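You operate a simulated robot arm through the tools that you are given. There is no shell and no other tool. Be economical: measure what you need, move in short steps, check, and stop when the job is done.

You run a simulated robot arm. Do the job below in one go: nothing can be reset, and whatever is moved stays where it is left.

Task
Stack the blue medium box from the top of the gauge bench on top of the green medium box. Shut the left drawer of the parts bench. Turn the heat knob to 50 degrees. Take the tiny box from the top of the side table and put it on the shelf of the side table. Take the orange crate from the top of the side table and leave it on the shelf under the workbench. Open the middle drawer of the workbench, take the black bearing from the top of the side table and put it in the inside of the middle drawer of the workbench, then shut the drawer. Take the small bright ring from the top of the workbench and put it on the blue plate. Put one of the small boxes from the top of the workbench on the grey cover. Do these in any order.

The check looks at the end state, three seconds after you hand in, the way a careful person would. Anything else that was tipped, shoved, dropped, spilled or broken makes it a failure. A push-on lid holds only when it is set on centred and level and pressed home; a screw cap is set on level and turned clockwise until tight.

Robot
A 6-joint arm with a two-finger gripper on a trunk, on a base that drives. Base frame: it is fixed to the floor where the robot stands at the start and does not move with it; the origin is under the middle of the robot, x ahead of it, y to its left, z up; the surface under the hand at the start is at about z = 0.88. Units: m, rad, N and s.
Its first joint turns from -2.897 to 2.897 rad. Places, roughly: bearing [2.75, 3.25, 0.75]; blue plate (7x7x2 cm) [3.6, 4.7, 0.9]; grey cover [4, 5.25, 1]; heat knob [2.5, 3.6, 0.9]; inside of the middle drawer of the workbench [3.1, 4.4, 0.6]; left drawer of the parts bench [2.1, 3.1, 0.8]; medium box [0.75, 0, 1]; middle drawer of the workbench [3, 4.4, 0.7]; orange crate [3, 3.5, 0.75]; shelf of the side table [2.8, 3.6, 0.3]; shelf under the workbench [3.5, 4.8, 0.2]; small box [4, 5.25, 1]; small bright ring (5x5x2 cm) [3.4, 4.2, 0.9]; tiny box [3, 3.75, 0.75]. Payload 2.45 kg.
The tool frame sits at the grasp point between the pads (the TCP): z along the fingers, y along the line on which they close. The tips reach 0.02 m beyond it. Largest opening 0.14 m; the body of the gripper starts 0.168 m behind the TCP.
Orientation is that of the tool frame in the base frame, as a unit quaternion [x, y, z, w]. With the fingers straight down and closing along the base's y, the tool's x points along the base's -x, its y along +y and its z along -z.

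Tools
- The arm moves only by the tool servo_tool. Its argument "motion" is a list of rows, each a list of 7 numbers: the shift along the tool's x, y, z in m, then the turn, a rotation vector about the tool's x, y, z in rad, then the opening, from 0 (shut) to 1 (fully open). In form: [[dx, dy, dz, wx, wy, wz, fingers], ...]. A call has 1 to 10 rows; each row shifts and turns the commanded pose from where the row before left it, along the tool's axes as they then stand. A row lasts 0.2 s, in which the tool goes at most 0.05 m and 0.15 rad; a call with a longer step from one row to the next is refused whole, and so is a gripper value outside its range. A pose out of reach is approached as far as the arm can. The call stops where the force on the tool passes 40 N (or 10 N more than at its start, if that is more) or the arm is blocked; 0.2 s more then pass. The fingers move at their own pace (about 0.045 m/s each) and stop on an object; they squeeze with about 32 N. The grip force told is the motor's: it shows also when the fingers shut on nothing. Time passes only in rows, and 0.2 s behind the last, so rows that do not move let the fingers close. The reply holds the time, the measured pose of the TCP, the force on the tool along the base axes, the opening and the grip force, in the units named above and with some noise, with the torque about the TCP (base axes, N m) and any sound that the robot's microphone picked up.
- Cameras (640 x 400 px; columns grow to the right, rows downward): "scene" is now at [-0.0994, 0.153, 1.1612]; the picture's right is [-0.22, -0.97, 0.00], its down [-0.14, 0.03, -0.99] and it looks along [0.96, -0.22, -0.15] (base axes); focal length 264 px, centre (320, 200). "wrist" rides on the gripper at [0.078, 0.011, -0.209] in the tool frame; the picture's right is [-0.14, 0.99, 0.00], its down [-0.92, -0.13, -0.37] and it looks along [-0.37, -0.05, 0.93] (tool axes); focal length 280 px, centre (320, 200). There is no depth. A picture from a camera that has moved, and an enlarged one, comes with that camera's place and axes in the base frame and with its lens.
- capture(camera): a new picture of that camera. The clock stands still meanwhile.
- drive_base(legs): drives the robot by 1 to 6 legs, each [ahead, left, turn to the left] in m, m and rad, along the robot's own axes; the way and the turn of a leg run together, so that a leg with both is an arc; at most 1.5 m and 3.142 rad a leg. The arm and the cameras ride along, it lands a little off, and it stops where it bumps. It gives what a move gives.
- pan_tilt(pan, tilt): turns the head with the scene camera to pan (to the left, within 2.496 rad either way) and tilt (down, from -0.506 to 1.204), counted from straight ahead of the robot. It gives what a move gives.
- close_up(camera, box): a new picture of the part [left, top, right, bottom] of that camera's present view, enlarged. The clock stands still meanwhile.
- sign_off(): hands the job in; it is judged then, once.

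Go step by step. Nothing tells you exact positions but the pictures and the camera data: compare them with the known pose of the tool, close in by small moves and look again before you grip or let go. The budget is 483 turns and 216 pictures, counting those below and the enlarged ones. Unless the task says otherwise, let go and move clear before handing in, and close with one line.

The tools are called after "Request:" as a command line: name --pt "numbers of a row" for each row, then --argument value for the rest, lists and objects as JSON in quotes. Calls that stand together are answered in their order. servo_tool: Moves the arm, as the interface text tells. Its arguments: {"type":"object","properties":{"motion":{"type":"array"}},"required":["motion"]} The other tools are called the same way: drive_base (legs) drives the base; pan_tilt (pan, tilt) turns the head that bears the scene camera; capture (camera) takes a picture; close_up (camera, box) takes an enlarged picture of a part of a camera's view; sign_off () hands the job in.

At the start:

```text
t: 0.0
position: [0.6219, 0.075, 1.1332]
orientation: [0.0, 1.0, 0.0, 0.0]
contact_force: [-0.3, 0.4, -0.5]
wrist_torque: [0.02, -0.04, 0.0]
width: 0.1398
finger_force: 0.0
robot x, y, heading: [-0.0025, -0.0033, 0.001]
head pan, tilt: [-0.225, 0.148]
```

scene: 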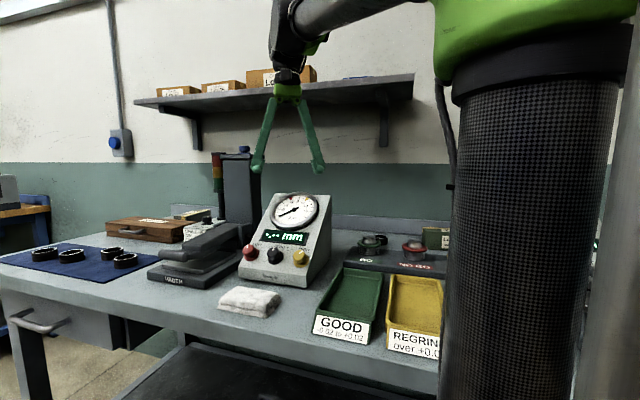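
wrist: 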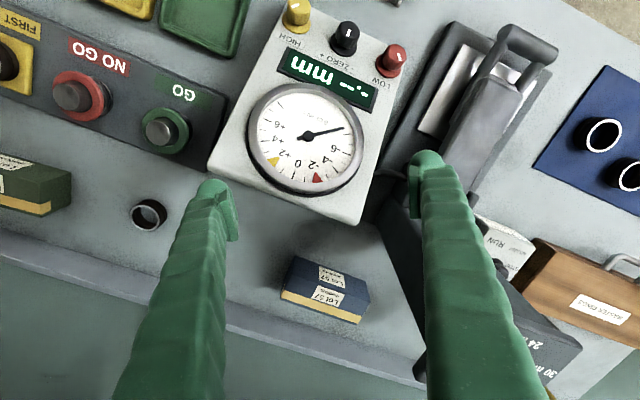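

I see the gauge bench: a blue box behind the gauge (about [0.88, 0.05]) and a green box on the right (about [0.63, -0.37]). I'll look closer at both before moving.

Request:
close_up --camera "wrist" --box '[240, 220, 400, 340]'

Request:
close_up --camera "wrist" --box '[0, 120, 240, 270]'

Request:
close_up --camera "scene" --box '[140, 140, 460, 340]'

```text
3.33 times, centred on (320, 280) of wrist
camera zoom: at [0.5434, 0.0854, 1.3418], right [0.14, 0.99, 0.0], down [0.92, -0.13, 0.37], along [0.37, -0.05, -0.93], focal length 935 px, centre (320, -67)
```

zoom: 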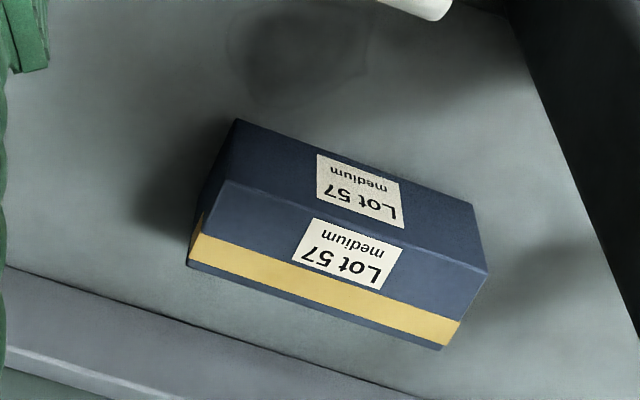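

```text
2.67 times, centred on (120, 195) of wrist
camera zoom: at [0.5434, 0.0854, 1.3418], right [0.14, 0.99, 0.0], down [0.92, -0.13, 0.37], along [0.37, -0.05, -0.93], focal length 748 px, centre (853, 213)
```

zoom: 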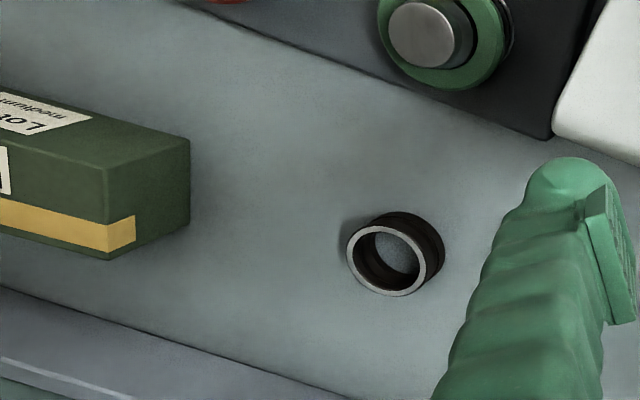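

```text
2.00 times, centred on (300, 240) of scene
camera zoom: at [-0.0994, 0.153, 1.1612], right [-0.22, -0.97, 0.0], down [-0.14, 0.03, -0.99], along [0.96, -0.22, -0.15], focal length 529 px, centre (360, 120)
```

zoom: 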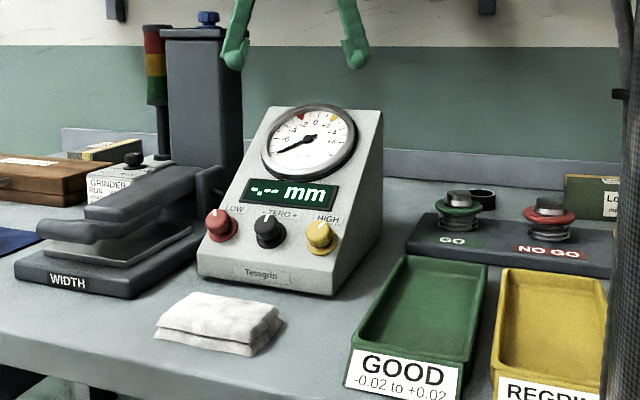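

The blue box is about 15×6×5.6 cm, centred near [0.90, 0.047], aligned with the bench, which is turned about 30°. A wall shelf hangs above it, so I'll check the shelf depth and the arm's clearance.

Request:
close_up --camera "scene" --box '[120, 0, 440, 200]'

Request:
pan_tilt --pan -0.5 --tilt 0.0

Request:
capture --camera "scene"

```text
2.00 times, centred on (280, 100) of scene
camera zoom: at [-0.0994, 0.153, 1.1612], right [-0.22, -0.97, 0.0], down [-0.14, 0.03, -0.99], along [0.96, -0.22, -0.15], focal length 529 px, centre (400, 400)
```

zoom: 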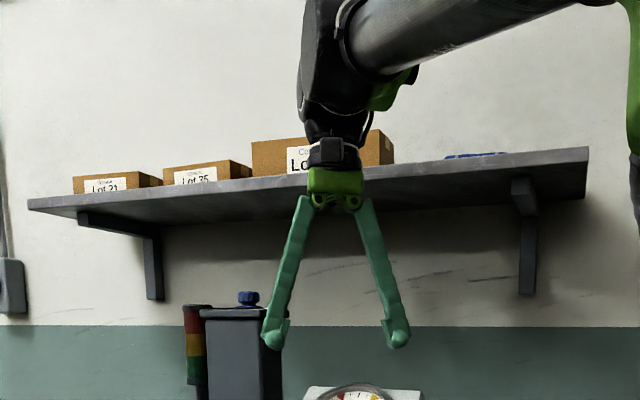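

```text
t: 0.8
position: [0.6231, 0.0765, 1.1334]
orientation: [0.0, 1.0, 0.0, 0.0]
contact_force: [-0.3, 0.4, -0.2]
wrist_torque: [0.02, 0.02, -0.03]
width: 0.14
finger_force: 0.1
robot x, y, heading: [-0.0012, -0.0008, 0.004]
head pan, tilt: [-0.499, 0.0]
```

```text
209 pictures are left
camera scene: at [-0.1107, 0.1307, 1.1747], right [-0.48, -0.88, 0.0], down [0.0, 0.0, -1.0], along [0.88, -0.48, 0.0], focal length 264 px, centre (320, 200)
```

scene: 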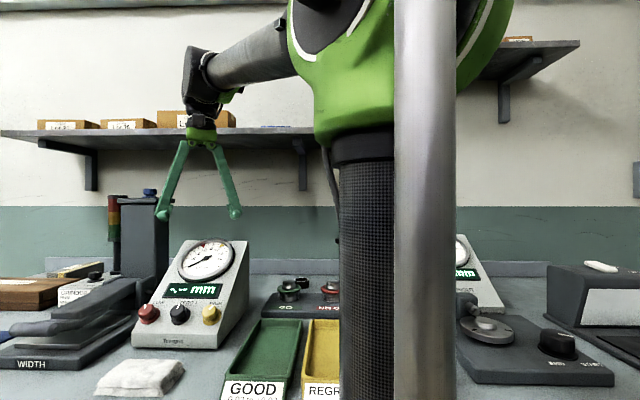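

The shelf underside sits at about z=1.39 and its front edge overhangs the boxes, so a vertical wrist would hit it. I'll use a grasp tilted sideways about the bench-normal axis, which keeps the pads flush on the box. First I raise the tool and yaw to the bench's angle.

Request:
servo_tool --pt "0 0 -0.04 0 0 0 1" --pt "0 0 -0.04 0 0 0 1" --pt "0 0 -0.04 0 0 0 1" --pt "0 0 0 0 0 -0.1496 1" --pt "0 0 0 0 0 -0.1496 1" --pt "0 0 0 0 0 -0.1496 1" --pt "0 0 0 0 0 -0.1496 1" --pt "0 0 0 0 0 -0.1496 1" --pt "0 0 0 0 0 -0.1496 1" --pt "0 0 0 0 0 -0.1496 1"

```text
t: 3.0
position: [0.6228, 0.0754, 1.255]
orientation: [-0.501, 0.866, -0.001, -0.001]
contact_force: [-0.5, -0.3, 0.3]
wrist_torque: [-0.02, 0.01, -0.02]
width: 0.1401
finger_force: 0.1
robot x, y, heading: [0.0014, 0.0003, 0.0]
head pan, tilt: [-0.499, 0.0]
```

Now I slide right along the bench to L≈0.15 and look with the wrist camera.

Request:
servo_tool --pt "0.046 0 0 0 0 0 1" --pt "0.046 0 0 0 0 0 1" --pt "0.046 0 0 0 0 0 1" --pt "0.046 0 0 0 0 0 1" --pt "0.046 0 0 0 0 0 1"

Request:
capture --camera "wrist"

Request:
capture --camera "scene"

```text
t: 4.2
position: [0.5075, -0.123, 1.2523]
orientation: [-0.5, 0.866, 0.0, 0.0]
contact_force: [0.9, -0.1, -0.3]
wrist_torque: [-0.04, 0.0, 0.0]
width: 0.1401
finger_force: 0.0
robot x, y, heading: [-0.0001, 0.0001, 0.002]
head pan, tilt: [-0.499, 0.0]
```

```text
208 pictures are left
camera wrist: at [0.4578, -0.1869, 1.4614], right [-0.79, 0.61, 0.0], down [0.57, 0.73, 0.37], along [0.23, 0.29, -0.93], focal length 280 px, centre (320, 200)
```

wrist: 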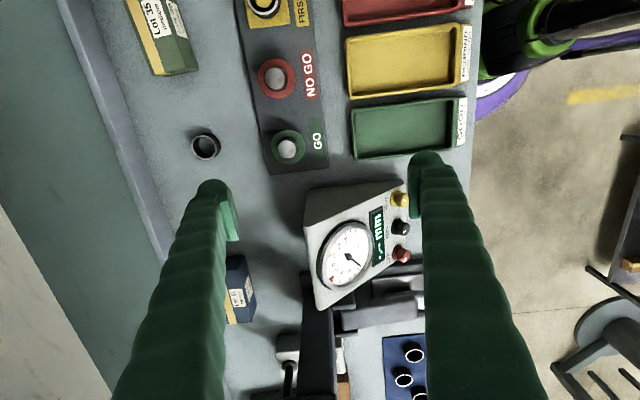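

```text
207 pictures are left
camera scene: at [-0.1107, 0.1307, 1.1748], right [-0.48, -0.88, 0.0], down [0.0, 0.0, -1.0], along [0.88, -0.48, 0.0], focal length 264 px, centre (320, 200)
```

scene: 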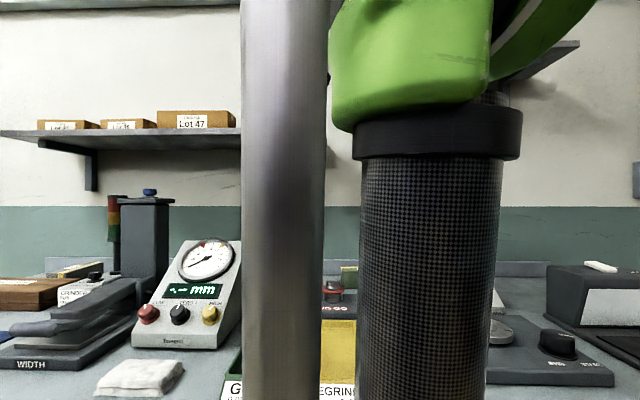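

The wrist view shows both boxes and the corridor behind the gauge. I'll zoom in on the green box to measure it.

Request:
close_up --camera "wrist" --box '[100, 0, 260, 100]'

```text
4.00 times, centred on (180, 50) of wrist
camera zoom: at [0.4578, -0.1869, 1.4614], right [-0.79, 0.61, 0.0], down [0.57, 0.73, 0.37], along [0.23, 0.29, -0.93], focal length 1122 px, centre (880, 800)
```

zoom: 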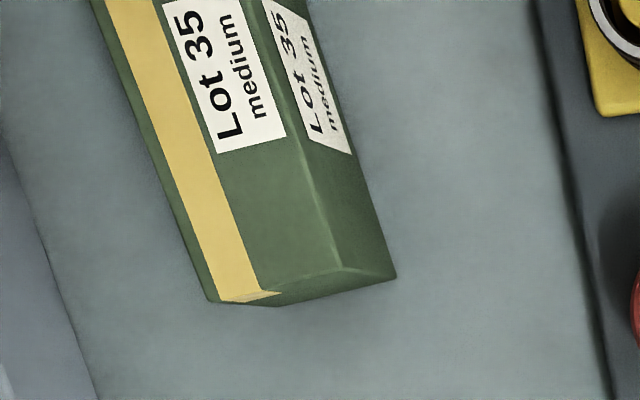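

Green box centre is about [0.608, -0.433]. Now I tilt the tool 50° about its y axis, with the wrist leaning right.

Request:
servo_tool --pt "0 0 0 0 -0.1455 0 1" --pt "0 0 0 0 -0.1455 0 1" --pt "0 0 0 0 -0.1455 0 1" --pt "0 0 0 0 -0.1455 0 1" --pt "0 0 0 0 -0.1455 0 1" --pt "0 0 0 0 -0.1455 0 1" --pt "0 0 0 0 0 0 0.75"

Request:
capture --camera "wrist"

Request:
pan_tilt --pan -0.9 --tilt 0.0

Request:
capture --camera "scene"

```text
t: 5.8
position: [0.5066, -0.1236, 1.2542]
orientation: [-0.453, 0.785, 0.211, 0.367]
contact_force: [-0.1, 0.0, 0.1]
wrist_torque: [0.01, 0.0, -0.02]
width: 0.1055
finger_force: 0.1
robot x, y, heading: [-0.0013, 0.0012, -0.003]
head pan, tilt: [-0.499, 0.0]
```

```text
205 pictures are left
camera wrist: at [0.3914, -0.3016, 1.3269], right [-0.81, 0.57, 0.1], down [0.26, 0.2, 0.94], along [0.52, 0.8, -0.32], focal length 280 px, centre (320, 200)
```

wrist: 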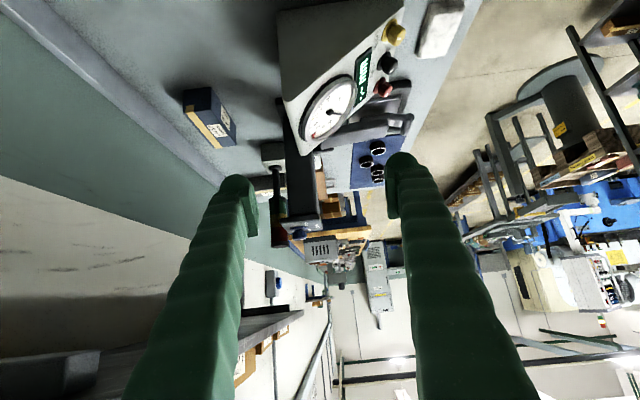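

```text
t: 6.7
position: [0.5073, -0.124, 1.2529]
orientation: [-0.453, 0.784, 0.212, 0.366]
contact_force: [-0.5, 0.3, 0.1]
wrist_torque: [0.0, 0.04, 0.04]
width: 0.1051
finger_force: 0.0
robot x, y, heading: [0.003, 0.0024, -0.001]
head pan, tilt: [-0.901, 0.0]
```

```text
204 pictures are left
camera scene: at [-0.1339, 0.1032, 1.1748], right [-0.78, -0.62, 0.0], down [0.0, 0.0, -1.0], along [0.62, -0.78, 0.0], focal length 264 px, centre (320, 200)
```

scene: 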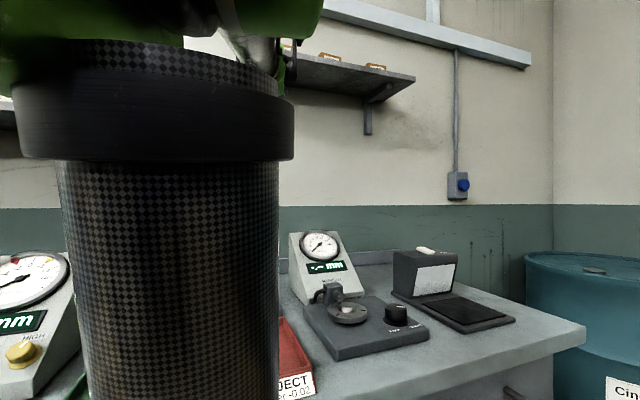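

The pose is good. I'll lower to z≈1.01 and move in under the shelf, behind the buttons.

Request:
servo_tool --pt "0.0372 0 0.0312 0 0 0 0.75" --pt "0.0372 0 0.0312 0 0 0 0.75" --pt "0.0372 0 0.0312 0 0 0 0.75" --pt "0.0372 0 0.0312 0 0 0 0.75" --pt "0.0372 0 0.0312 0 0 0 0.75" --pt "0 -0.049 0 0 0 0 0.75" --pt "0 -0.049 0 0 0 0 0.75" --pt "0 -0.049 0 0 0 0 0.75" --pt "0 -0.049 0 0 0 0 0.75" --pt "0 -0.049 0 0 0 0 0.75"

Request:
capture --camera "wrist"

```text
t: 8.8
position: [0.7195, -0.2463, 1.0124]
orientation: [-0.453, 0.785, 0.21, 0.367]
contact_force: [-0.9, 0.6, 0.2]
wrist_torque: [-0.04, 0.0, -0.07]
width: 0.1045
finger_force: 0.1
robot x, y, heading: [-0.0003, -0.0035, -0.001]
head pan, tilt: [-0.901, 0.0]
```

```text
203 pictures are left
camera wrist: at [0.6038, -0.4242, 1.0849], right [-0.81, 0.57, 0.1], down [0.26, 0.2, 0.94], along [0.52, 0.79, -0.32], focal length 280 px, centre (320, 200)
```

wrist: 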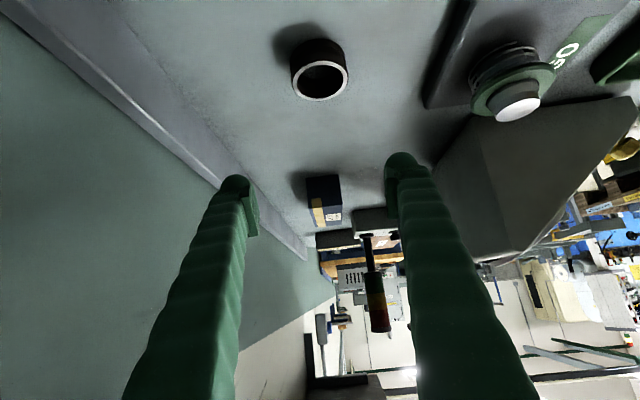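

The blue box lies between the fingers along the corridor. I'll zoom in to refine its position.

Request:
close_up --camera "wrist" --box '[270, 150, 390, 250]'

```text
4.00 times, centred on (330, 200) of wrist
camera zoom: at [0.6038, -0.4242, 1.0849], right [-0.81, 0.57, 0.1], down [0.26, 0.2, 0.94], along [0.52, 0.79, -0.32], focal length 1122 px, centre (280, 200)
```

zoom: 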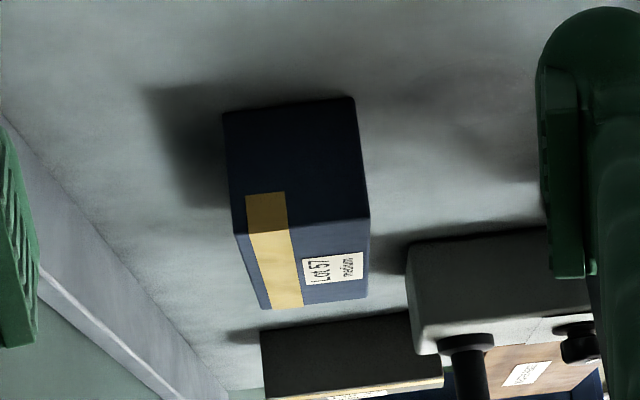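

The box is confirmed at n≈0.754, L≈0.483. I advance over it at z≈0.985.

Request:
servo_tool --pt "0.0207 -0.008 0.0174 0 0 0 0.75" --pt "-0.0308 0 0.0367 0 0 0 0.75" --pt "-0.0308 0 0.0367 0 0 0 0.75" --pt "-0.0308 0 0.0367 0 0 0 0.75" --pt "-0.0308 0 0.0367 0 0 0 0.75" --pt "-0.0308 0 0.0367 0 0 0 0.75" --pt "-0.0308 0 0.0367 0 0 0 0.75"

Request:
capture --camera "wrist"

```text
t: 10.4
position: [0.8709, -0.002, 0.9836]
orientation: [-0.452, 0.786, 0.21, 0.366]
contact_force: [-1.0, -0.6, -0.6]
wrist_torque: [0.05, 0.01, 0.03]
width: 0.1052
finger_force: 0.1
robot x, y, heading: [-0.0004, -0.0003, 0.002]
head pan, tilt: [-0.901, 0.0]
```

```text
201 pictures are left
camera wrist: at [0.7553, -0.1792, 1.0585], right [-0.81, 0.57, 0.11], down [0.27, 0.2, 0.94], along [0.52, 0.79, -0.32], focal length 280 px, centre (320, 200)
```

wrist: 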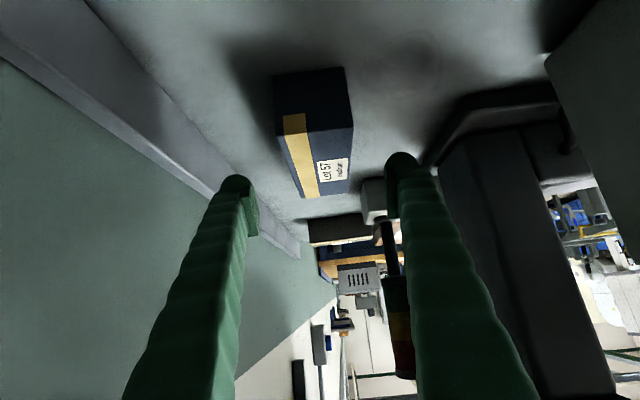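

Lined up. I move the last 5 cm along the box, lower to z≈0.917 and look.

Request:
servo_tool --pt "-0.0308 0 0.0367 0 0 0 0.75" --pt "0.0257 0 0.0215 0 0 0 0.75" --pt "0.0257 0 0.0215 0 0 0 0.75" --pt "0 0 0 0 0 0 0.75"

Request:
capture --camera "wrist"

```text
t: 11.4
position: [0.8945, 0.0408, 0.9176]
orientation: [-0.454, 0.785, 0.211, 0.366]
contact_force: [-0.4, -0.3, 0.2]
wrist_torque: [-0.02, 0.02, 0.0]
width: 0.105
finger_force: 0.1
robot x, y, heading: [-0.0024, 0.0014, 0.002]
head pan, tilt: [-0.901, 0.0]
```

```text
200 pictures are left
camera wrist: at [0.7797, -0.1381, 0.9913], right [-0.81, 0.57, 0.1], down [0.26, 0.2, 0.94], along [0.52, 0.79, -0.32], focal length 280 px, centre (320, 200)
```

wrist: 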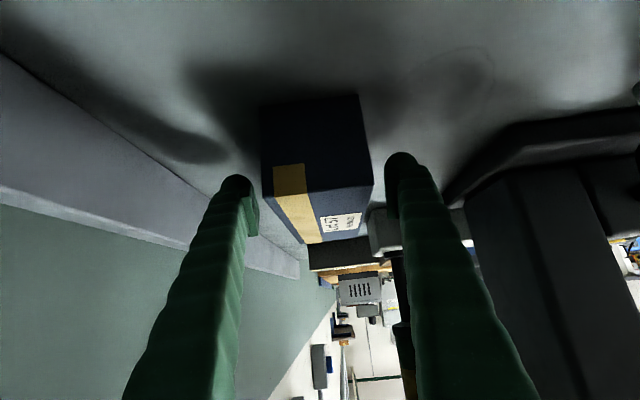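

The fingers straddle the box. Closing now.

Request:
servo_tool --pt "0 0 0 0 0 0 0" --pt "0 0 0 0 0 0 0" --pt "0 0 0 0 0 0 0" --pt "0 0 0 0 0 0 0" --pt "0 0 0 0 0 0 0"

```text
t: 12.7
position: [0.8943, 0.0403, 0.918]
orientation: [-0.453, 0.785, 0.211, 0.366]
contact_force: [-0.7, -0.4, 0.5]
wrist_torque: [0.1, 0.2, -0.14]
width: 0.065
finger_force: 32.4
robot x, y, heading: [0.0021, -0.0002, -0.003]
head pan, tilt: [-0.901, 0.0]
```

Gripped at 6.5 cm width. I lift 8 cm and check.

Request:
servo_tool --pt "-0.0153 0 -0.0128 0 0 0 0" --pt "-0.0306 0 -0.0257 0 0 0 0" --pt "-0.0153 0 -0.0128 0 0 0 0"

Request:
capture --camera "wrist"

```text
t: 13.4
position: [0.8963, 0.0405, 0.9973]
orientation: [-0.453, 0.785, 0.211, 0.366]
contact_force: [0.3, -0.5, -6.4]
wrist_torque: [-0.06, 0.03, 0.0]
width: 0.0653
finger_force: 32.1
robot x, y, heading: [0.0027, 0.0034, -0.001]
head pan, tilt: [-0.901, 0.0]
```

```text
199 pictures are left
camera wrist: at [0.78, -0.137, 1.0708], right [-0.81, 0.57, 0.11], down [0.27, 0.2, 0.94], along [0.52, 0.79, -0.32], focal length 280 px, centre (320, 200)
```

wrist: 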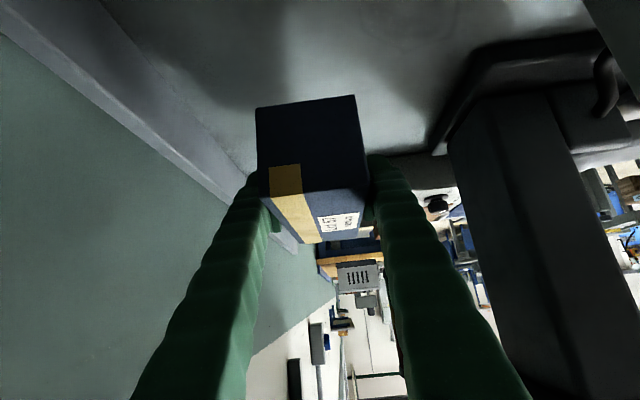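

The box is held level. I carry it right along the corridor towards the green box.

Request:
servo_tool --pt "0.015 0 -0.0179 0 0 0 0" --pt "0.03 0 -0.0358 0 0 0 0" --pt "0.03 0 -0.0358 0 0 0 0" --pt "0.03 0 -0.0358 0 0 0 0" --pt "0.03 0 -0.0358 0 0 0 0" --pt "0.03 0 -0.0358 0 0 0 0" --pt "0.03 0 -0.0358 0 0 0 0" --pt "0.03 0 -0.0358 0 0 0 0" --pt "0.015 0 -0.0179 0 0 0 0"

Request:
capture --camera "wrist"

```text
t: 15.4
position: [0.7067, -0.2842, 0.998]
orientation: [-0.452, 0.785, 0.21, 0.367]
contact_force: [0.0, 0.4, -6.5]
wrist_torque: [-0.1, 0.05, 0.01]
width: 0.0653
finger_force: 32.6
robot x, y, heading: [-0.0027, 0.0037, -0.004]
head pan, tilt: [-0.901, 0.0]
```

```text
198 pictures are left
camera wrist: at [0.5915, -0.4616, 1.0701], right [-0.81, 0.57, 0.1], down [0.26, 0.2, 0.94], along [0.52, 0.79, -0.32], focal length 280 px, centre (320, 200)
```

wrist: 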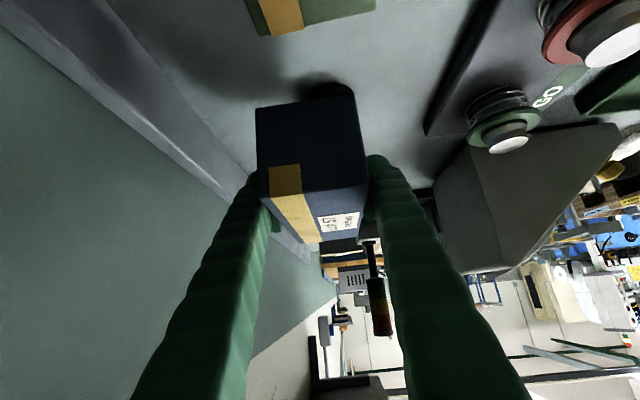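

The green box's left end shows at L≈0.006, which matches my estimate. I move to above the green box.

Request:
servo_tool --pt "0.015 0 -0.0179 0 0 0 0" --pt "0.03 0.003 -0.0358 0 0 0 0" --pt "0.03 0.005 -0.0358 0 0 0 0" --pt "0.03 0.005 -0.0358 0 0 0 0" --pt "0.014 0 -0.0164 0 0 0 0" --pt "0 0 0 0 0 0 0"

Request:
capture --camera "wrist"

```text
t: 16.9
position: [0.6025, -0.4379, 0.9958]
orientation: [-0.453, 0.785, 0.211, 0.366]
contact_force: [-0.3, -0.6, -5.1]
wrist_torque: [-0.07, 0.0, 0.02]
width: 0.0648
finger_force: 32.3
robot x, y, heading: [-0.0008, -0.0006, 0.001]
head pan, tilt: [-0.901, 0.0]
```

```text
197 pictures are left
camera wrist: at [0.4879, -0.6156, 1.0698], right [-0.81, 0.57, 0.11], down [0.26, 0.2, 0.94], along [0.52, 0.79, -0.32], focal length 280 px, centre (320, 200)
```

wrist: 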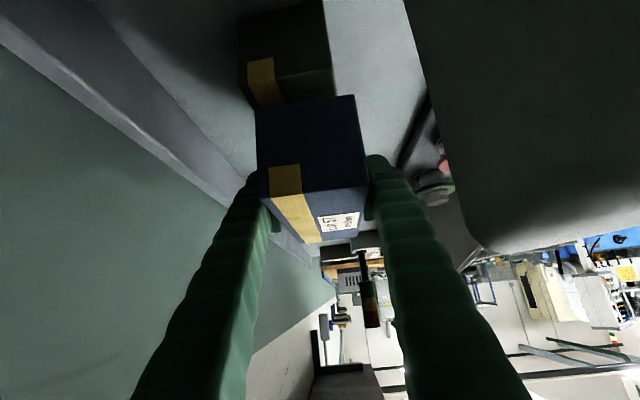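

Both right ends are now visible. I'll zoom in to align them.

Request:
close_up --camera "wrist" --box '[200, 0, 400, 125]'

Request:
close_up --camera "wrist" --box '[200, 75, 400, 200]'

```text
3.20 times, centred on (300, 62) of wrist
camera zoom: at [0.4879, -0.6156, 1.0698], right [-0.81, 0.57, 0.11], down [0.26, 0.2, 0.94], along [0.52, 0.79, -0.32], focal length 897 px, centre (384, 640)
```

zoom: 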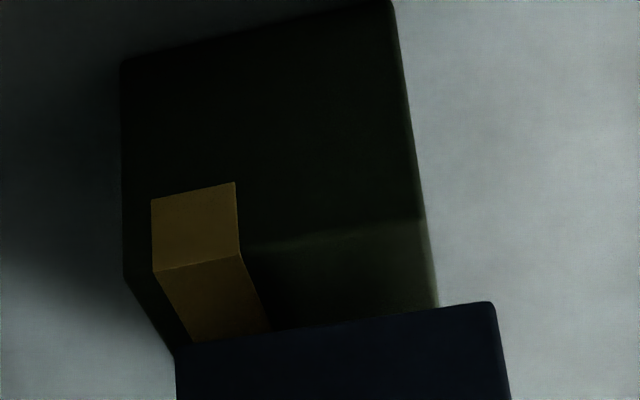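

```text
3.20 times, centred on (300, 138) of wrist
camera zoom: at [0.4879, -0.6156, 1.0698], right [-0.81, 0.57, 0.11], down [0.26, 0.2, 0.94], along [0.52, 0.79, -0.32], focal length 897 px, centre (384, 400)
```

zoom: 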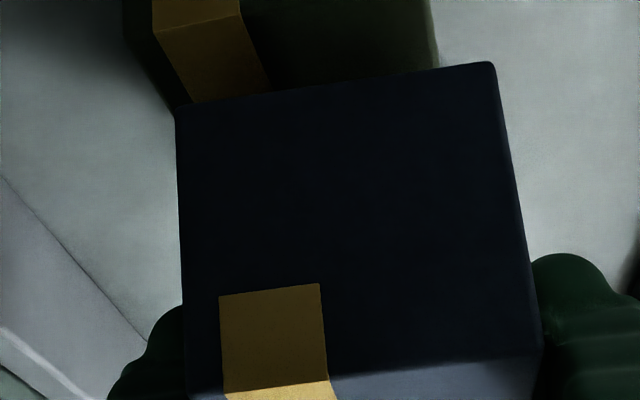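

Lengthwise it is aligned. The green box is turned about 3° more and sits 6 mm further back, so I'll correct both and look again.

Request:
servo_tool --pt "0 -0.003 0 -0.02 0 -0.017 0" --pt "0 -0.003 0 -0.02 0 -0.017 0" --pt "0 0 0 0 0 0 0"

Request:
close_up --camera "wrist" --box '[200, 0, 400, 125]'

```text
t: 17.6
position: [0.6083, -0.4402, 0.9943]
orientation: [-0.474, 0.773, 0.221, 0.361]
contact_force: [-0.6, -0.4, -5.4]
wrist_torque: [0.0, -0.01, -0.01]
width: 0.0651
finger_force: 32.0
robot x, y, heading: [0.0021, -0.0002, 0.0]
head pan, tilt: [-0.901, 0.0]
```

```text
3.20 times, centred on (300, 62) of wrist
camera zoom: at [0.5027, -0.6241, 1.0697], right [-0.84, 0.53, 0.1], down [0.25, 0.22, 0.94], along [0.48, 0.82, -0.32], focal length 897 px, centre (384, 640)
```

zoom: 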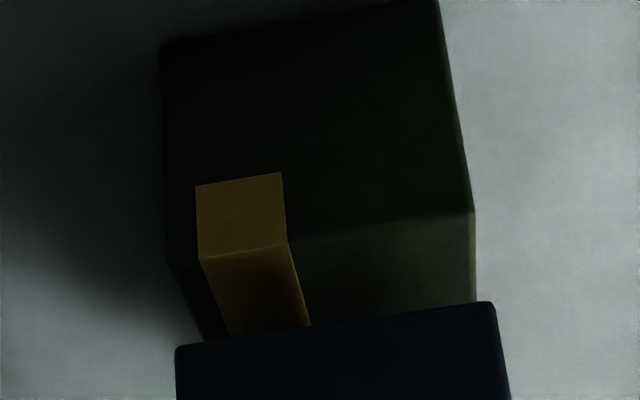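

The ends now coincide within 2 mm. I lower onto the green box.

Request:
servo_tool --pt "0.0061 0 0.0051 0 0 0 0" --pt "0.0046 0 0.0039 0 0 0 0" --pt "0.0023 0 0.0019 0 0 0 0" --pt "0 0 0 0 0 0 0"

```text
t: 18.6
position: [0.6088, -0.4399, 0.9794]
orientation: [-0.474, 0.772, 0.222, 0.36]
contact_force: [-0.3, 0.4, -5.8]
wrist_torque: [-0.03, 0.07, 0.01]
width: 0.0647
finger_force: 32.4
robot x, y, heading: [-0.0031, 0.0011, 0.002]
head pan, tilt: [-0.901, 0.0]
```

Request:
servo_tool --pt "0.0015 0 0.0013 0 0 0 0" --pt "0.0015 0 0.0013 0 0 0 0" --pt "0 0 0 0 0 0 0"

Request:
close_up --camera "wrist" --box '[200, 0, 400, 125]'

```text
t: 19.4
position: [0.6101, -0.44, 0.9761]
orientation: [-0.474, 0.772, 0.22, 0.361]
contact_force: [9.4, -10.7, 32.7]
wrist_torque: [-0.38, 0.35, 0.09]
width: 0.0654
finger_force: 32.0
robot x, y, heading: [-0.0035, -0.0004, 0.001]
head pan, tilt: [-0.901, 0.0]
```

```text
3.20 times, centred on (300, 62) of wrist
camera zoom: at [0.5026, -0.6237, 1.0499], right [-0.84, 0.53, 0.1], down [0.25, 0.22, 0.94], along [0.48, 0.82, -0.32], focal length 897 px, centre (384, 640)
```

zoom: 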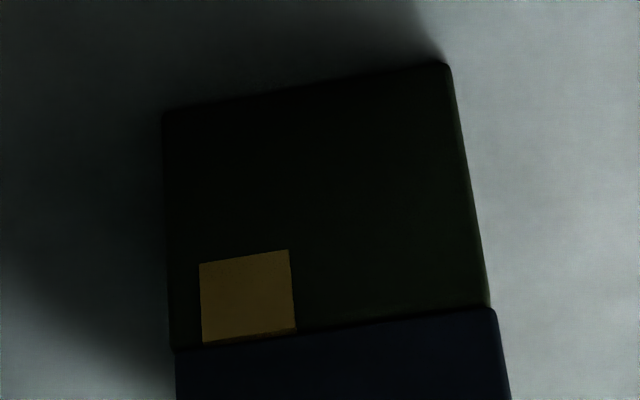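

Contact made and the boxes are well aligned. I ease off a little and open.

Request:
servo_tool --pt "-0.001 0 -0.0008 0 0 0 0" --pt "0 0 0 0 0 0 0.7" --pt "0 0 0 0 0 0 0.7" --pt "0 0 0 0 0 0 0.7"

Request:
capture --camera "wrist"

```text
t: 20.4
position: [0.6086, -0.4398, 0.9765]
orientation: [-0.473, 0.773, 0.221, 0.361]
contact_force: [-0.1, 1.0, 0.6]
wrist_torque: [0.0, 0.0, -0.02]
width: 0.098
finger_force: 0.0
robot x, y, heading: [-0.0004, 0.0019, -0.002]
head pan, tilt: [-0.901, 0.0]
```

```text
192 pictures are left
camera wrist: at [0.5026, -0.6237, 1.0503], right [-0.84, 0.53, 0.1], down [0.25, 0.22, 0.94], along [0.48, 0.82, -0.32], focal length 280 px, centre (320, 200)
```

wrist: 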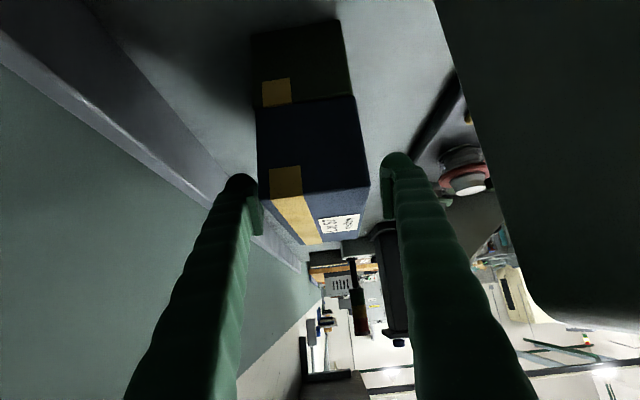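

Released, and the stack looks good. I retract along the tool, slide left over the stack and come out through the same corridor.

Request:
servo_tool --pt "0 0 -0.03 0 0 0 0.7" --pt "0 0 -0.03 0 0 0 0.7" --pt "0 0 -0.03 0 0 0 0.7" --pt "-0.03 0 0.0358 0 0 0 0.7" --pt "-0.03 0 0.0358 0 0 0 0.7" --pt "-0.03 0 0.0358 0 0 0 0.7" --pt "-0.03 0 0.0358 0 0 0 0.7" --pt "-0.03 0 0.0358 0 0 0 0.7" --pt "-0.03 0 0.0358 0 0 0 0.7"

Request:
servo_tool --pt "0 0.045 0 0 0 0 0.7" --pt "0 0.045 0 0 0 0 0.7" --pt "0 0.045 0 0 0 0 0.7" --pt "0 0.045 0 0 0 0 0.7" --pt "0 0.045 0 0 0 0 0.7" --pt "-0.0306 0.04 -0.0257 0 0 0 0.7" --pt "-0.0306 0.03 -0.0257 0 0 0 0.7" --pt "-0.0306 0.03 -0.0257 0 0 0 0.7" --pt "-0.0306 0.03 -0.0257 0 0 0 0.7" --pt "-0.0306 0.03 -0.0257 0 0 0 0.7"

Request:
capture --camera "wrist"

```text
t: 22.4
position: [0.705, -0.2526, 1.0325]
orientation: [-0.473, 0.773, 0.221, 0.361]
contact_force: [-0.7, 0.5, 0.4]
wrist_torque: [0.02, 0.02, -0.04]
width: 0.098
finger_force: 0.1
robot x, y, heading: [-0.0033, -0.0006, -0.001]
head pan, tilt: [-0.901, 0.0]
```

```text
refused: row 6 steps farther than a row can; nothing moved
```

```text
191 pictures are left
camera wrist: at [0.5985, -0.4358, 1.1075], right [-0.84, 0.53, 0.1], down [0.25, 0.22, 0.94], along [0.48, 0.82, -0.32], focal length 280 px, centre (320, 200)
```

wrist: 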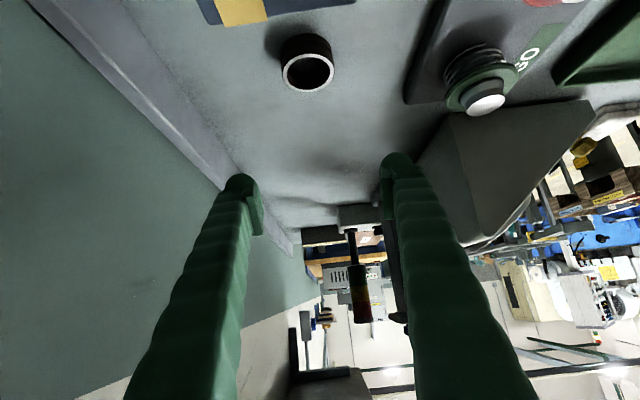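

I back out of the corridor and rise.

Request:
servo_tool --pt "0 0.045 0 0 0 0 0.7" --pt "0 0.045 0 0 0 0 0.7" --pt "0 0.045 0 0 0 0 0.7" --pt "0 0.045 0 0 0 0 0.7" --pt "0 0.045 0 0 0 0 0.7" --pt "-0.0306 0.02 -0.0257 0 0 0 0.7" --pt "-0.0306 0.02 -0.0257 0 0 0 0.7" --pt "-0.0306 0.02 -0.0257 0 0 0 0.7" --pt "-0.0306 0.0 -0.0257 0 0 0 0.7" --pt "-0.0306 0.0 -0.0257 0 0 0 0.7"

Request:
servo_tool --pt "0 0 0 0 0.1455 0 0.5" --pt "0 0 0 0 0.1455 0 0.5" --pt "0 0 0 0 0.1455 0 0.5" --pt "0 0 0 0 0.1455 0 0.5" --pt "0 0 0 0 0.1455 0 0.5" --pt "0 0 0 0 0.1455 0 0.5"

Request:
capture --camera "wrist"

Request:
pan_tilt --pan 1.0 --tilt 0.2

Request:
capture --camera "scene"

```text
t: 24.6
position: [0.4624, -0.1355, 1.2383]
orientation: [-0.473, 0.773, 0.219, 0.361]
contact_force: [0.5, 0.0, 0.5]
wrist_torque: [0.0, 0.03, -0.02]
width: 0.098
finger_force: 0.1
robot x, y, heading: [-0.0005, -0.0029, 0.005]
head pan, tilt: [-0.901, 0.0]
```

```text
t: 26.1
position: [0.4517, -0.1222, 1.2345]
orientation: [-0.522, 0.853, -0.001, -0.001]
contact_force: [-0.6, 0.7, 0.2]
wrist_torque: [0.0, -0.06, 0.01]
width: 0.0698
finger_force: 0.2
robot x, y, heading: [-0.0002, -0.0018, 0.002]
head pan, tilt: [-0.901, 0.0]
```

```text
190 pictures are left
camera wrist: at [0.4043, -0.1878, 1.4427], right [-0.82, 0.57, 0.0], down [0.53, 0.76, 0.37], along [0.21, 0.3, -0.93], focal length 280 px, centre (320, 200)
```

wrist: 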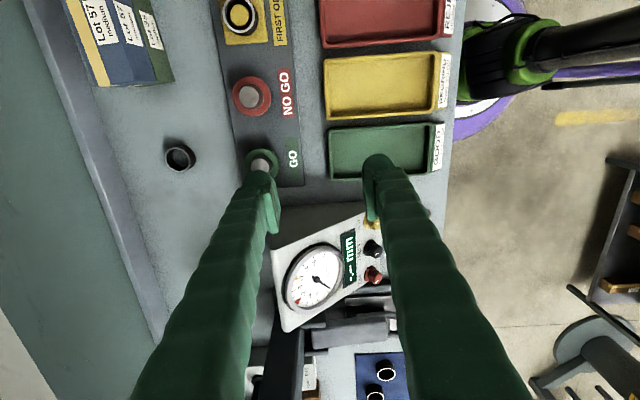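

```text
t: 27.9
position: [0.452, -0.1225, 1.2331]
orientation: [-0.523, 0.852, 0.0, 0.0]
contact_force: [0.2, 0.5, 0.1]
wrist_torque: [-0.01, -0.04, -0.04]
width: 0.0698
finger_force: 0.0
robot x, y, heading: [-0.0008, 0.0007, 0.001]
head pan, tilt: [1.0, 0.201]
```

```text
189 pictures are left
camera scene: at [-0.1394, 0.2521, 1.1563], right [0.84, -0.54, 0.0], down [-0.11, -0.17, -0.98], along [0.53, 0.82, -0.2], focal length 264 px, centre (320, 200)
```

scene: 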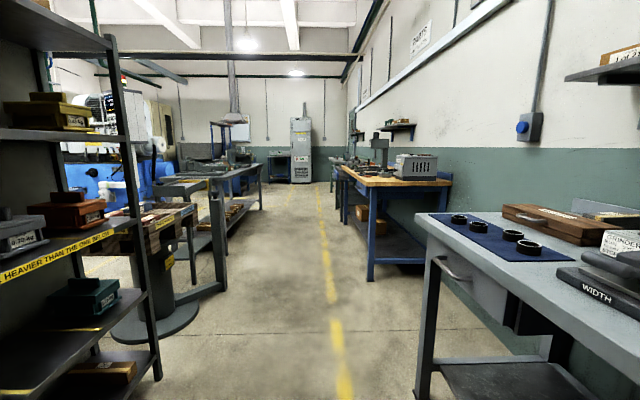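

The stack is sound. I'll now turn to face along the aisle and drive towards the other benches in stages.

Request:
drive_base --legs '[[0, 0, 1.047], [1.2, 0.1, 0]]'

Request:
pan_tilt --pan -0.3 --tilt 0.25

Request:
capture --camera "scene"

```text
t: 36.7
position: [0.8463, 1.4251, 1.2345]
orientation: [0.88, -0.475, 0.0, 0.001]
contact_force: [-0.1, -0.2, 0.4]
wrist_torque: [0.0, 0.0, -0.02]
width: 0.07
finger_force: 0.0
robot x, y, heading: [0.5182, 1.0941, 1.05]
head pan, tilt: [1.0, 0.201]
```

```text
t: 38.1
position: [0.8466, 1.4235, 1.2335]
orientation: [0.88, -0.476, 0.0, 0.0]
contact_force: [-0.7, 0.6, -0.4]
wrist_torque: [-0.02, 0.01, 0.02]
width: 0.0697
finger_force: 0.1
robot x, y, heading: [0.5166, 1.0887, 1.051]
head pan, tilt: [-0.3, 0.25]
```

```text
188 pictures are left
camera scene: at [0.338, 1.078, 1.1518], right [0.68, -0.73, 0.0], down [-0.18, -0.17, -0.97], along [0.71, 0.66, -0.25], focal length 264 px, centre (320, 200)
```

scene: 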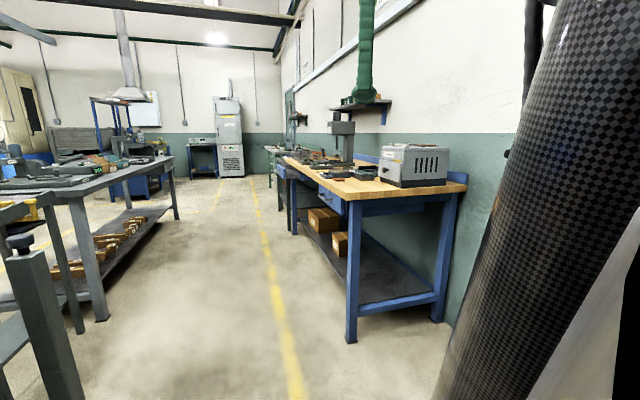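

A wooden bench with drawers is on the right, probably the parts bench. I drive further along the aisle and look right and ahead.

Request:
drive_base --legs '[[1.4, 0, 0]]'

Request:
pan_tilt --pan -0.35 --tilt 0.3

Request:
capture --camera "scene"

Request:
pan_tilt --pan 0.4 --tilt 0.3

Request:
capture --camera "scene"

```text
t: 45.1
position: [1.5538, 2.6358, 1.2332]
orientation: [0.877, -0.48, -0.001, 0.0]
contact_force: [-0.7, -0.4, -0.2]
wrist_torque: [-0.01, -0.03, -0.01]
width: 0.07
finger_force: 0.0
robot x, y, heading: [1.2191, 2.3121, 1.037]
head pan, tilt: [-0.3, 0.25]
```

```text
t: 45.8
position: [1.5541, 2.6356, 1.2333]
orientation: [0.877, -0.48, -0.001, 0.0]
contact_force: [0.5, 0.6, -0.1]
wrist_torque: [-0.02, 0.0, 0.01]
width: 0.0695
finger_force: 0.1
robot x, y, heading: [1.2191, 2.3073, 1.043]
head pan, tilt: [-0.351, 0.3]
```

```text
187 pictures are left
camera scene: at [1.0448, 2.291, 1.1471], right [0.64, -0.77, 0.0], down [-0.23, -0.19, -0.96], along [0.74, 0.61, -0.3], focal length 264 px, centre (320, 200)
```

scene: 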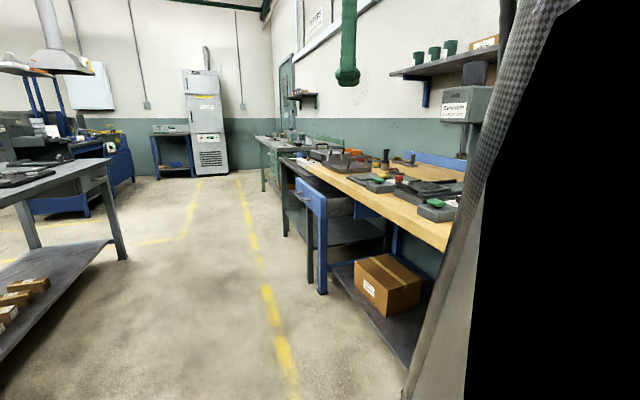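

```text
t: 46.9
position: [1.5524, 2.635, 1.2348]
orientation: [0.877, -0.48, 0.0, -0.001]
contact_force: [-0.1, 0.0, 0.5]
wrist_torque: [-0.03, 0.01, 0.03]
width: 0.0699
finger_force: 0.0
robot x, y, heading: [1.2209, 2.3078, 1.039]
head pan, tilt: [0.4, 0.3]
```

```text
186 pictures are left
camera scene: at [0.985, 2.3241, 1.147], right [0.99, -0.13, 0.0], down [-0.04, -0.29, -0.96], along [0.12, 0.95, -0.3], focal length 264 px, centre (320, 200)
```

scene: 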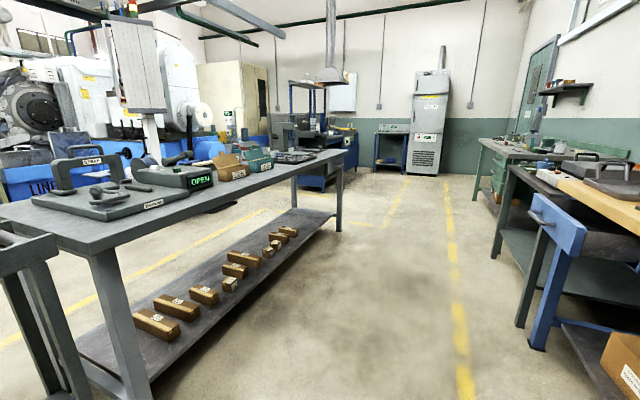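

The parts bench's left drawer stands open at its far end, around [2.0, 3.2], followed by the grey side table and then the green workbench. I'll move up, staying clear of the drawer.

Request:
drive_base --legs '[[0.6, 0.22, 0]]'

Request:
pan_tilt --pan -0.5 --tilt 0.45

Request:
capture --camera "scene"

Request:
capture --camera "wrist"

```text
t: 50.5
position: [1.6676, 3.2655, 1.2343]
orientation: [0.877, -0.481, 0.0, 0.001]
contact_force: [0.3, 0.0, 0.2]
wrist_torque: [-0.01, -0.03, 0.02]
width: 0.0702
finger_force: 0.0
robot x, y, heading: [1.3309, 2.9379, 1.042]
head pan, tilt: [0.4, 0.3]
```

```text
t: 51.6
position: [1.6674, 3.265, 1.2347]
orientation: [0.877, -0.481, 0.001, 0.0]
contact_force: [1.1, 0.4, -1.1]
wrist_torque: [0.0, 0.0, -0.01]
width: 0.07
finger_force: 0.0
robot x, y, heading: [1.3331, 2.9381, 1.045]
head pan, tilt: [-0.499, 0.45]
```

```text
185 pictures are left
camera scene: at [1.1647, 2.9097, 1.1331], right [0.52, -0.86, 0.0], down [-0.37, -0.22, -0.9], along [0.77, 0.46, -0.44], focal length 264 px, centre (320, 200)
```

scene: 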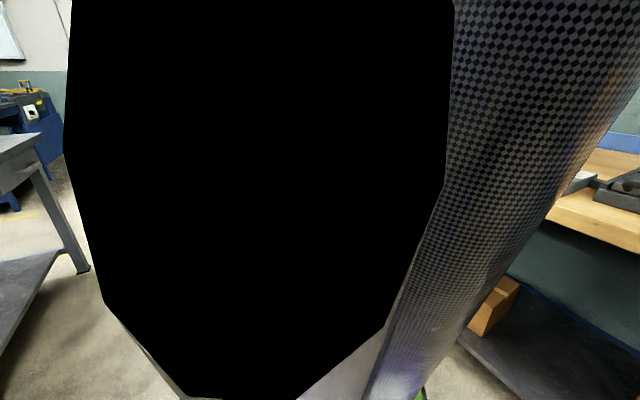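

```text
184 pictures are left
camera wrist: at [1.6988, 3.1926, 1.4425], right [-0.91, -0.42, 0.0], down [-0.39, 0.84, 0.37], along [-0.15, 0.34, -0.93], focal length 280 px, centre (320, 200)
```

wrist: 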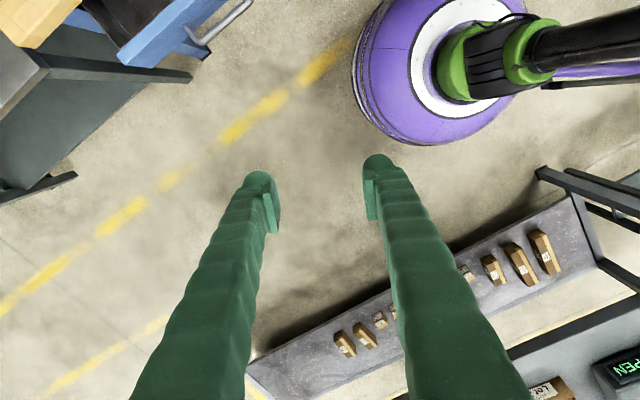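

The trunk blocks the head camera on the right side, so I'll face the bench: drive alongside the drawer and turn right 90°.

Request:
drive_base --legs '[[0.42, 0.05, 0], [0, 0, -1.569]]'

Request:
pan_tilt --pan 0.0 --tilt 0.5

Request:
capture --camera "scene"

Request:
capture --camera "wrist"

```text
t: 58.1
position: [1.8282, 2.9893, 1.2342]
orientation: [-0.28, 0.96, -0.001, 0.0]
contact_force: [0.7, 0.0, 0.3]
wrist_torque: [0.01, -0.03, -0.02]
width: 0.0699
finger_force: 0.1
robot x, y, heading: [1.5009, 3.3233, -0.532]
head pan, tilt: [-0.499, 0.45]
```

```text
t: 59.0
position: [1.8273, 2.989, 1.2328]
orientation: [-0.28, 0.96, -0.001, 0.0]
contact_force: [0.5, -0.3, 0.0]
wrist_torque: [0.0, -0.02, 0.0]
width: 0.0698
finger_force: 0.1
robot x, y, heading: [1.5051, 3.3247, -0.531]
head pan, tilt: [0.0, 0.499]
```

```text
183 pictures are left
camera scene: at [1.506, 3.5242, 1.1287], right [-0.51, -0.86, 0.0], down [-0.41, 0.24, -0.88], along [0.76, -0.45, -0.48], focal length 264 px, centre (320, 200)
```

scene: 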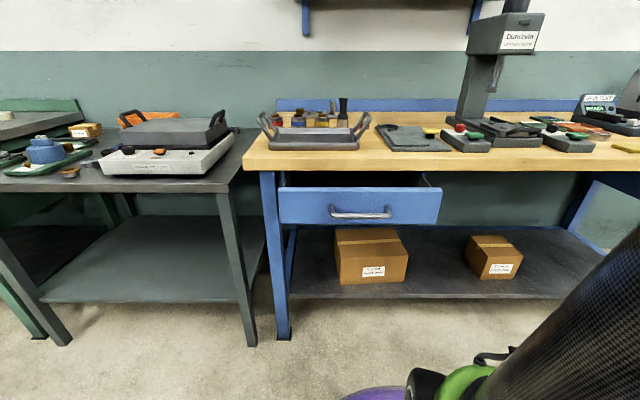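

```text
182 pictures are left
camera wrist: at [1.7551, 2.9561, 1.4425], right [-0.41, 0.91, 0.0], down [0.85, 0.39, 0.37], along [0.34, 0.15, -0.93], focal length 280 px, centre (320, 200)
```

wrist: 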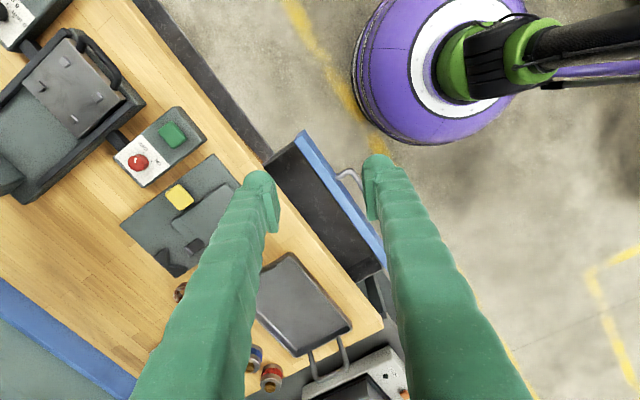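

Now I see everything clearly: the parts-bench drawer is about 8–10 cm open, and beyond it is the side table with a heater. I'll orient the closed gripper to push forward, tilted 45°.

Request:
servo_tool --pt "0 0 0 0 0 0.1435 0" --pt "0 0 0 0 0 0.1435 0" --pt "0 0 0 0 0 0.1435 0" --pt "0 0 0 0 0 0.1435 0" --pt "0 0 0 0 0 0.1435 0" --pt "0 0 0 0 0 0.1435 0" --pt "0 0 0 0 0 0.1435 0" --pt "0 0 0 0 0 0.1435 0" --pt "0.04 0 0 0 0 0 0" --pt "0.04 0 0 0 0 0 0"

Request:
servo_tool --pt "0.04 0.03 0 0 0 0 0" --pt "0.02 0.04 0 0 0 0 0" --pt "0 0 0 0 -0.131 0 0" --pt "0 0 0 0 -0.131 0 0" --pt "0 0 0 0 -0.131 0 0" --pt "0 0 0 0 -0.131 0 0" --pt "0 0 0 0 -0.131 0 0" --pt "0 0 0 0 -0.131 0 0"

Request:
capture --camera "wrist"

Request:
capture --camera "scene"

```text
t: 61.2
position: [1.7614, 3.0324, 1.2334]
orientation: [0.287, 0.958, 0.0, 0.0]
contact_force: [-0.2, -1.1, 0.3]
wrist_torque: [0.04, 0.0, -0.01]
width: 0.0
finger_force: 28.9
robot x, y, heading: [1.5048, 3.3281, -0.536]
head pan, tilt: [0.0, 0.499]
```

```text
t: 63.2
position: [1.7683, 3.1465, 1.2366]
orientation: [0.219, 0.896, -0.091, 0.374]
contact_force: [0.1, 0.2, 1.2]
wrist_torque: [-0.02, 0.0, 0.03]
width: 0.0
finger_force: 29.1
robot x, y, heading: [1.5005, 3.3232, -0.529]
head pan, tilt: [0.0, 0.499]
stopped in row 8: the arm was blocked; the commanded pose is now the measured one
```

```text
181 pictures are left
camera wrist: at [1.5922, 3.2493, 1.3275], right [0.54, 0.83, 0.1], down [0.28, -0.29, 0.91], along [0.79, -0.47, -0.4], focal length 280 px, centre (320, 200)
```

wrist: 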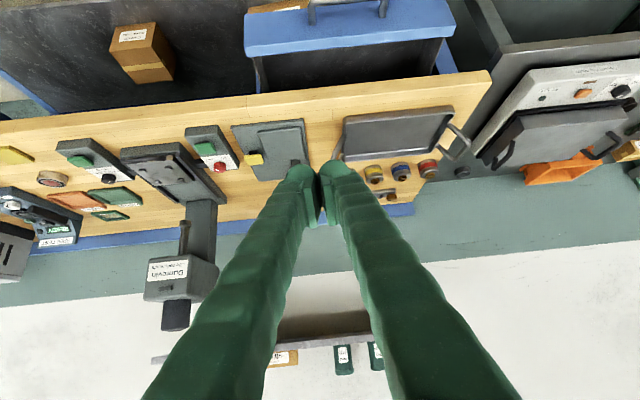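

```text
180 pictures are left
camera scene: at [1.5029, 3.5198, 1.1286], right [-0.56, -0.83, 0.0], down [-0.4, 0.27, -0.88], along [0.73, -0.49, -0.48], focal length 264 px, centre (320, 200)
```

scene: 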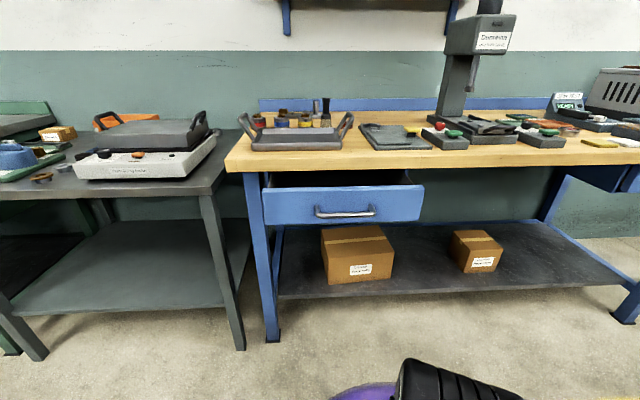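

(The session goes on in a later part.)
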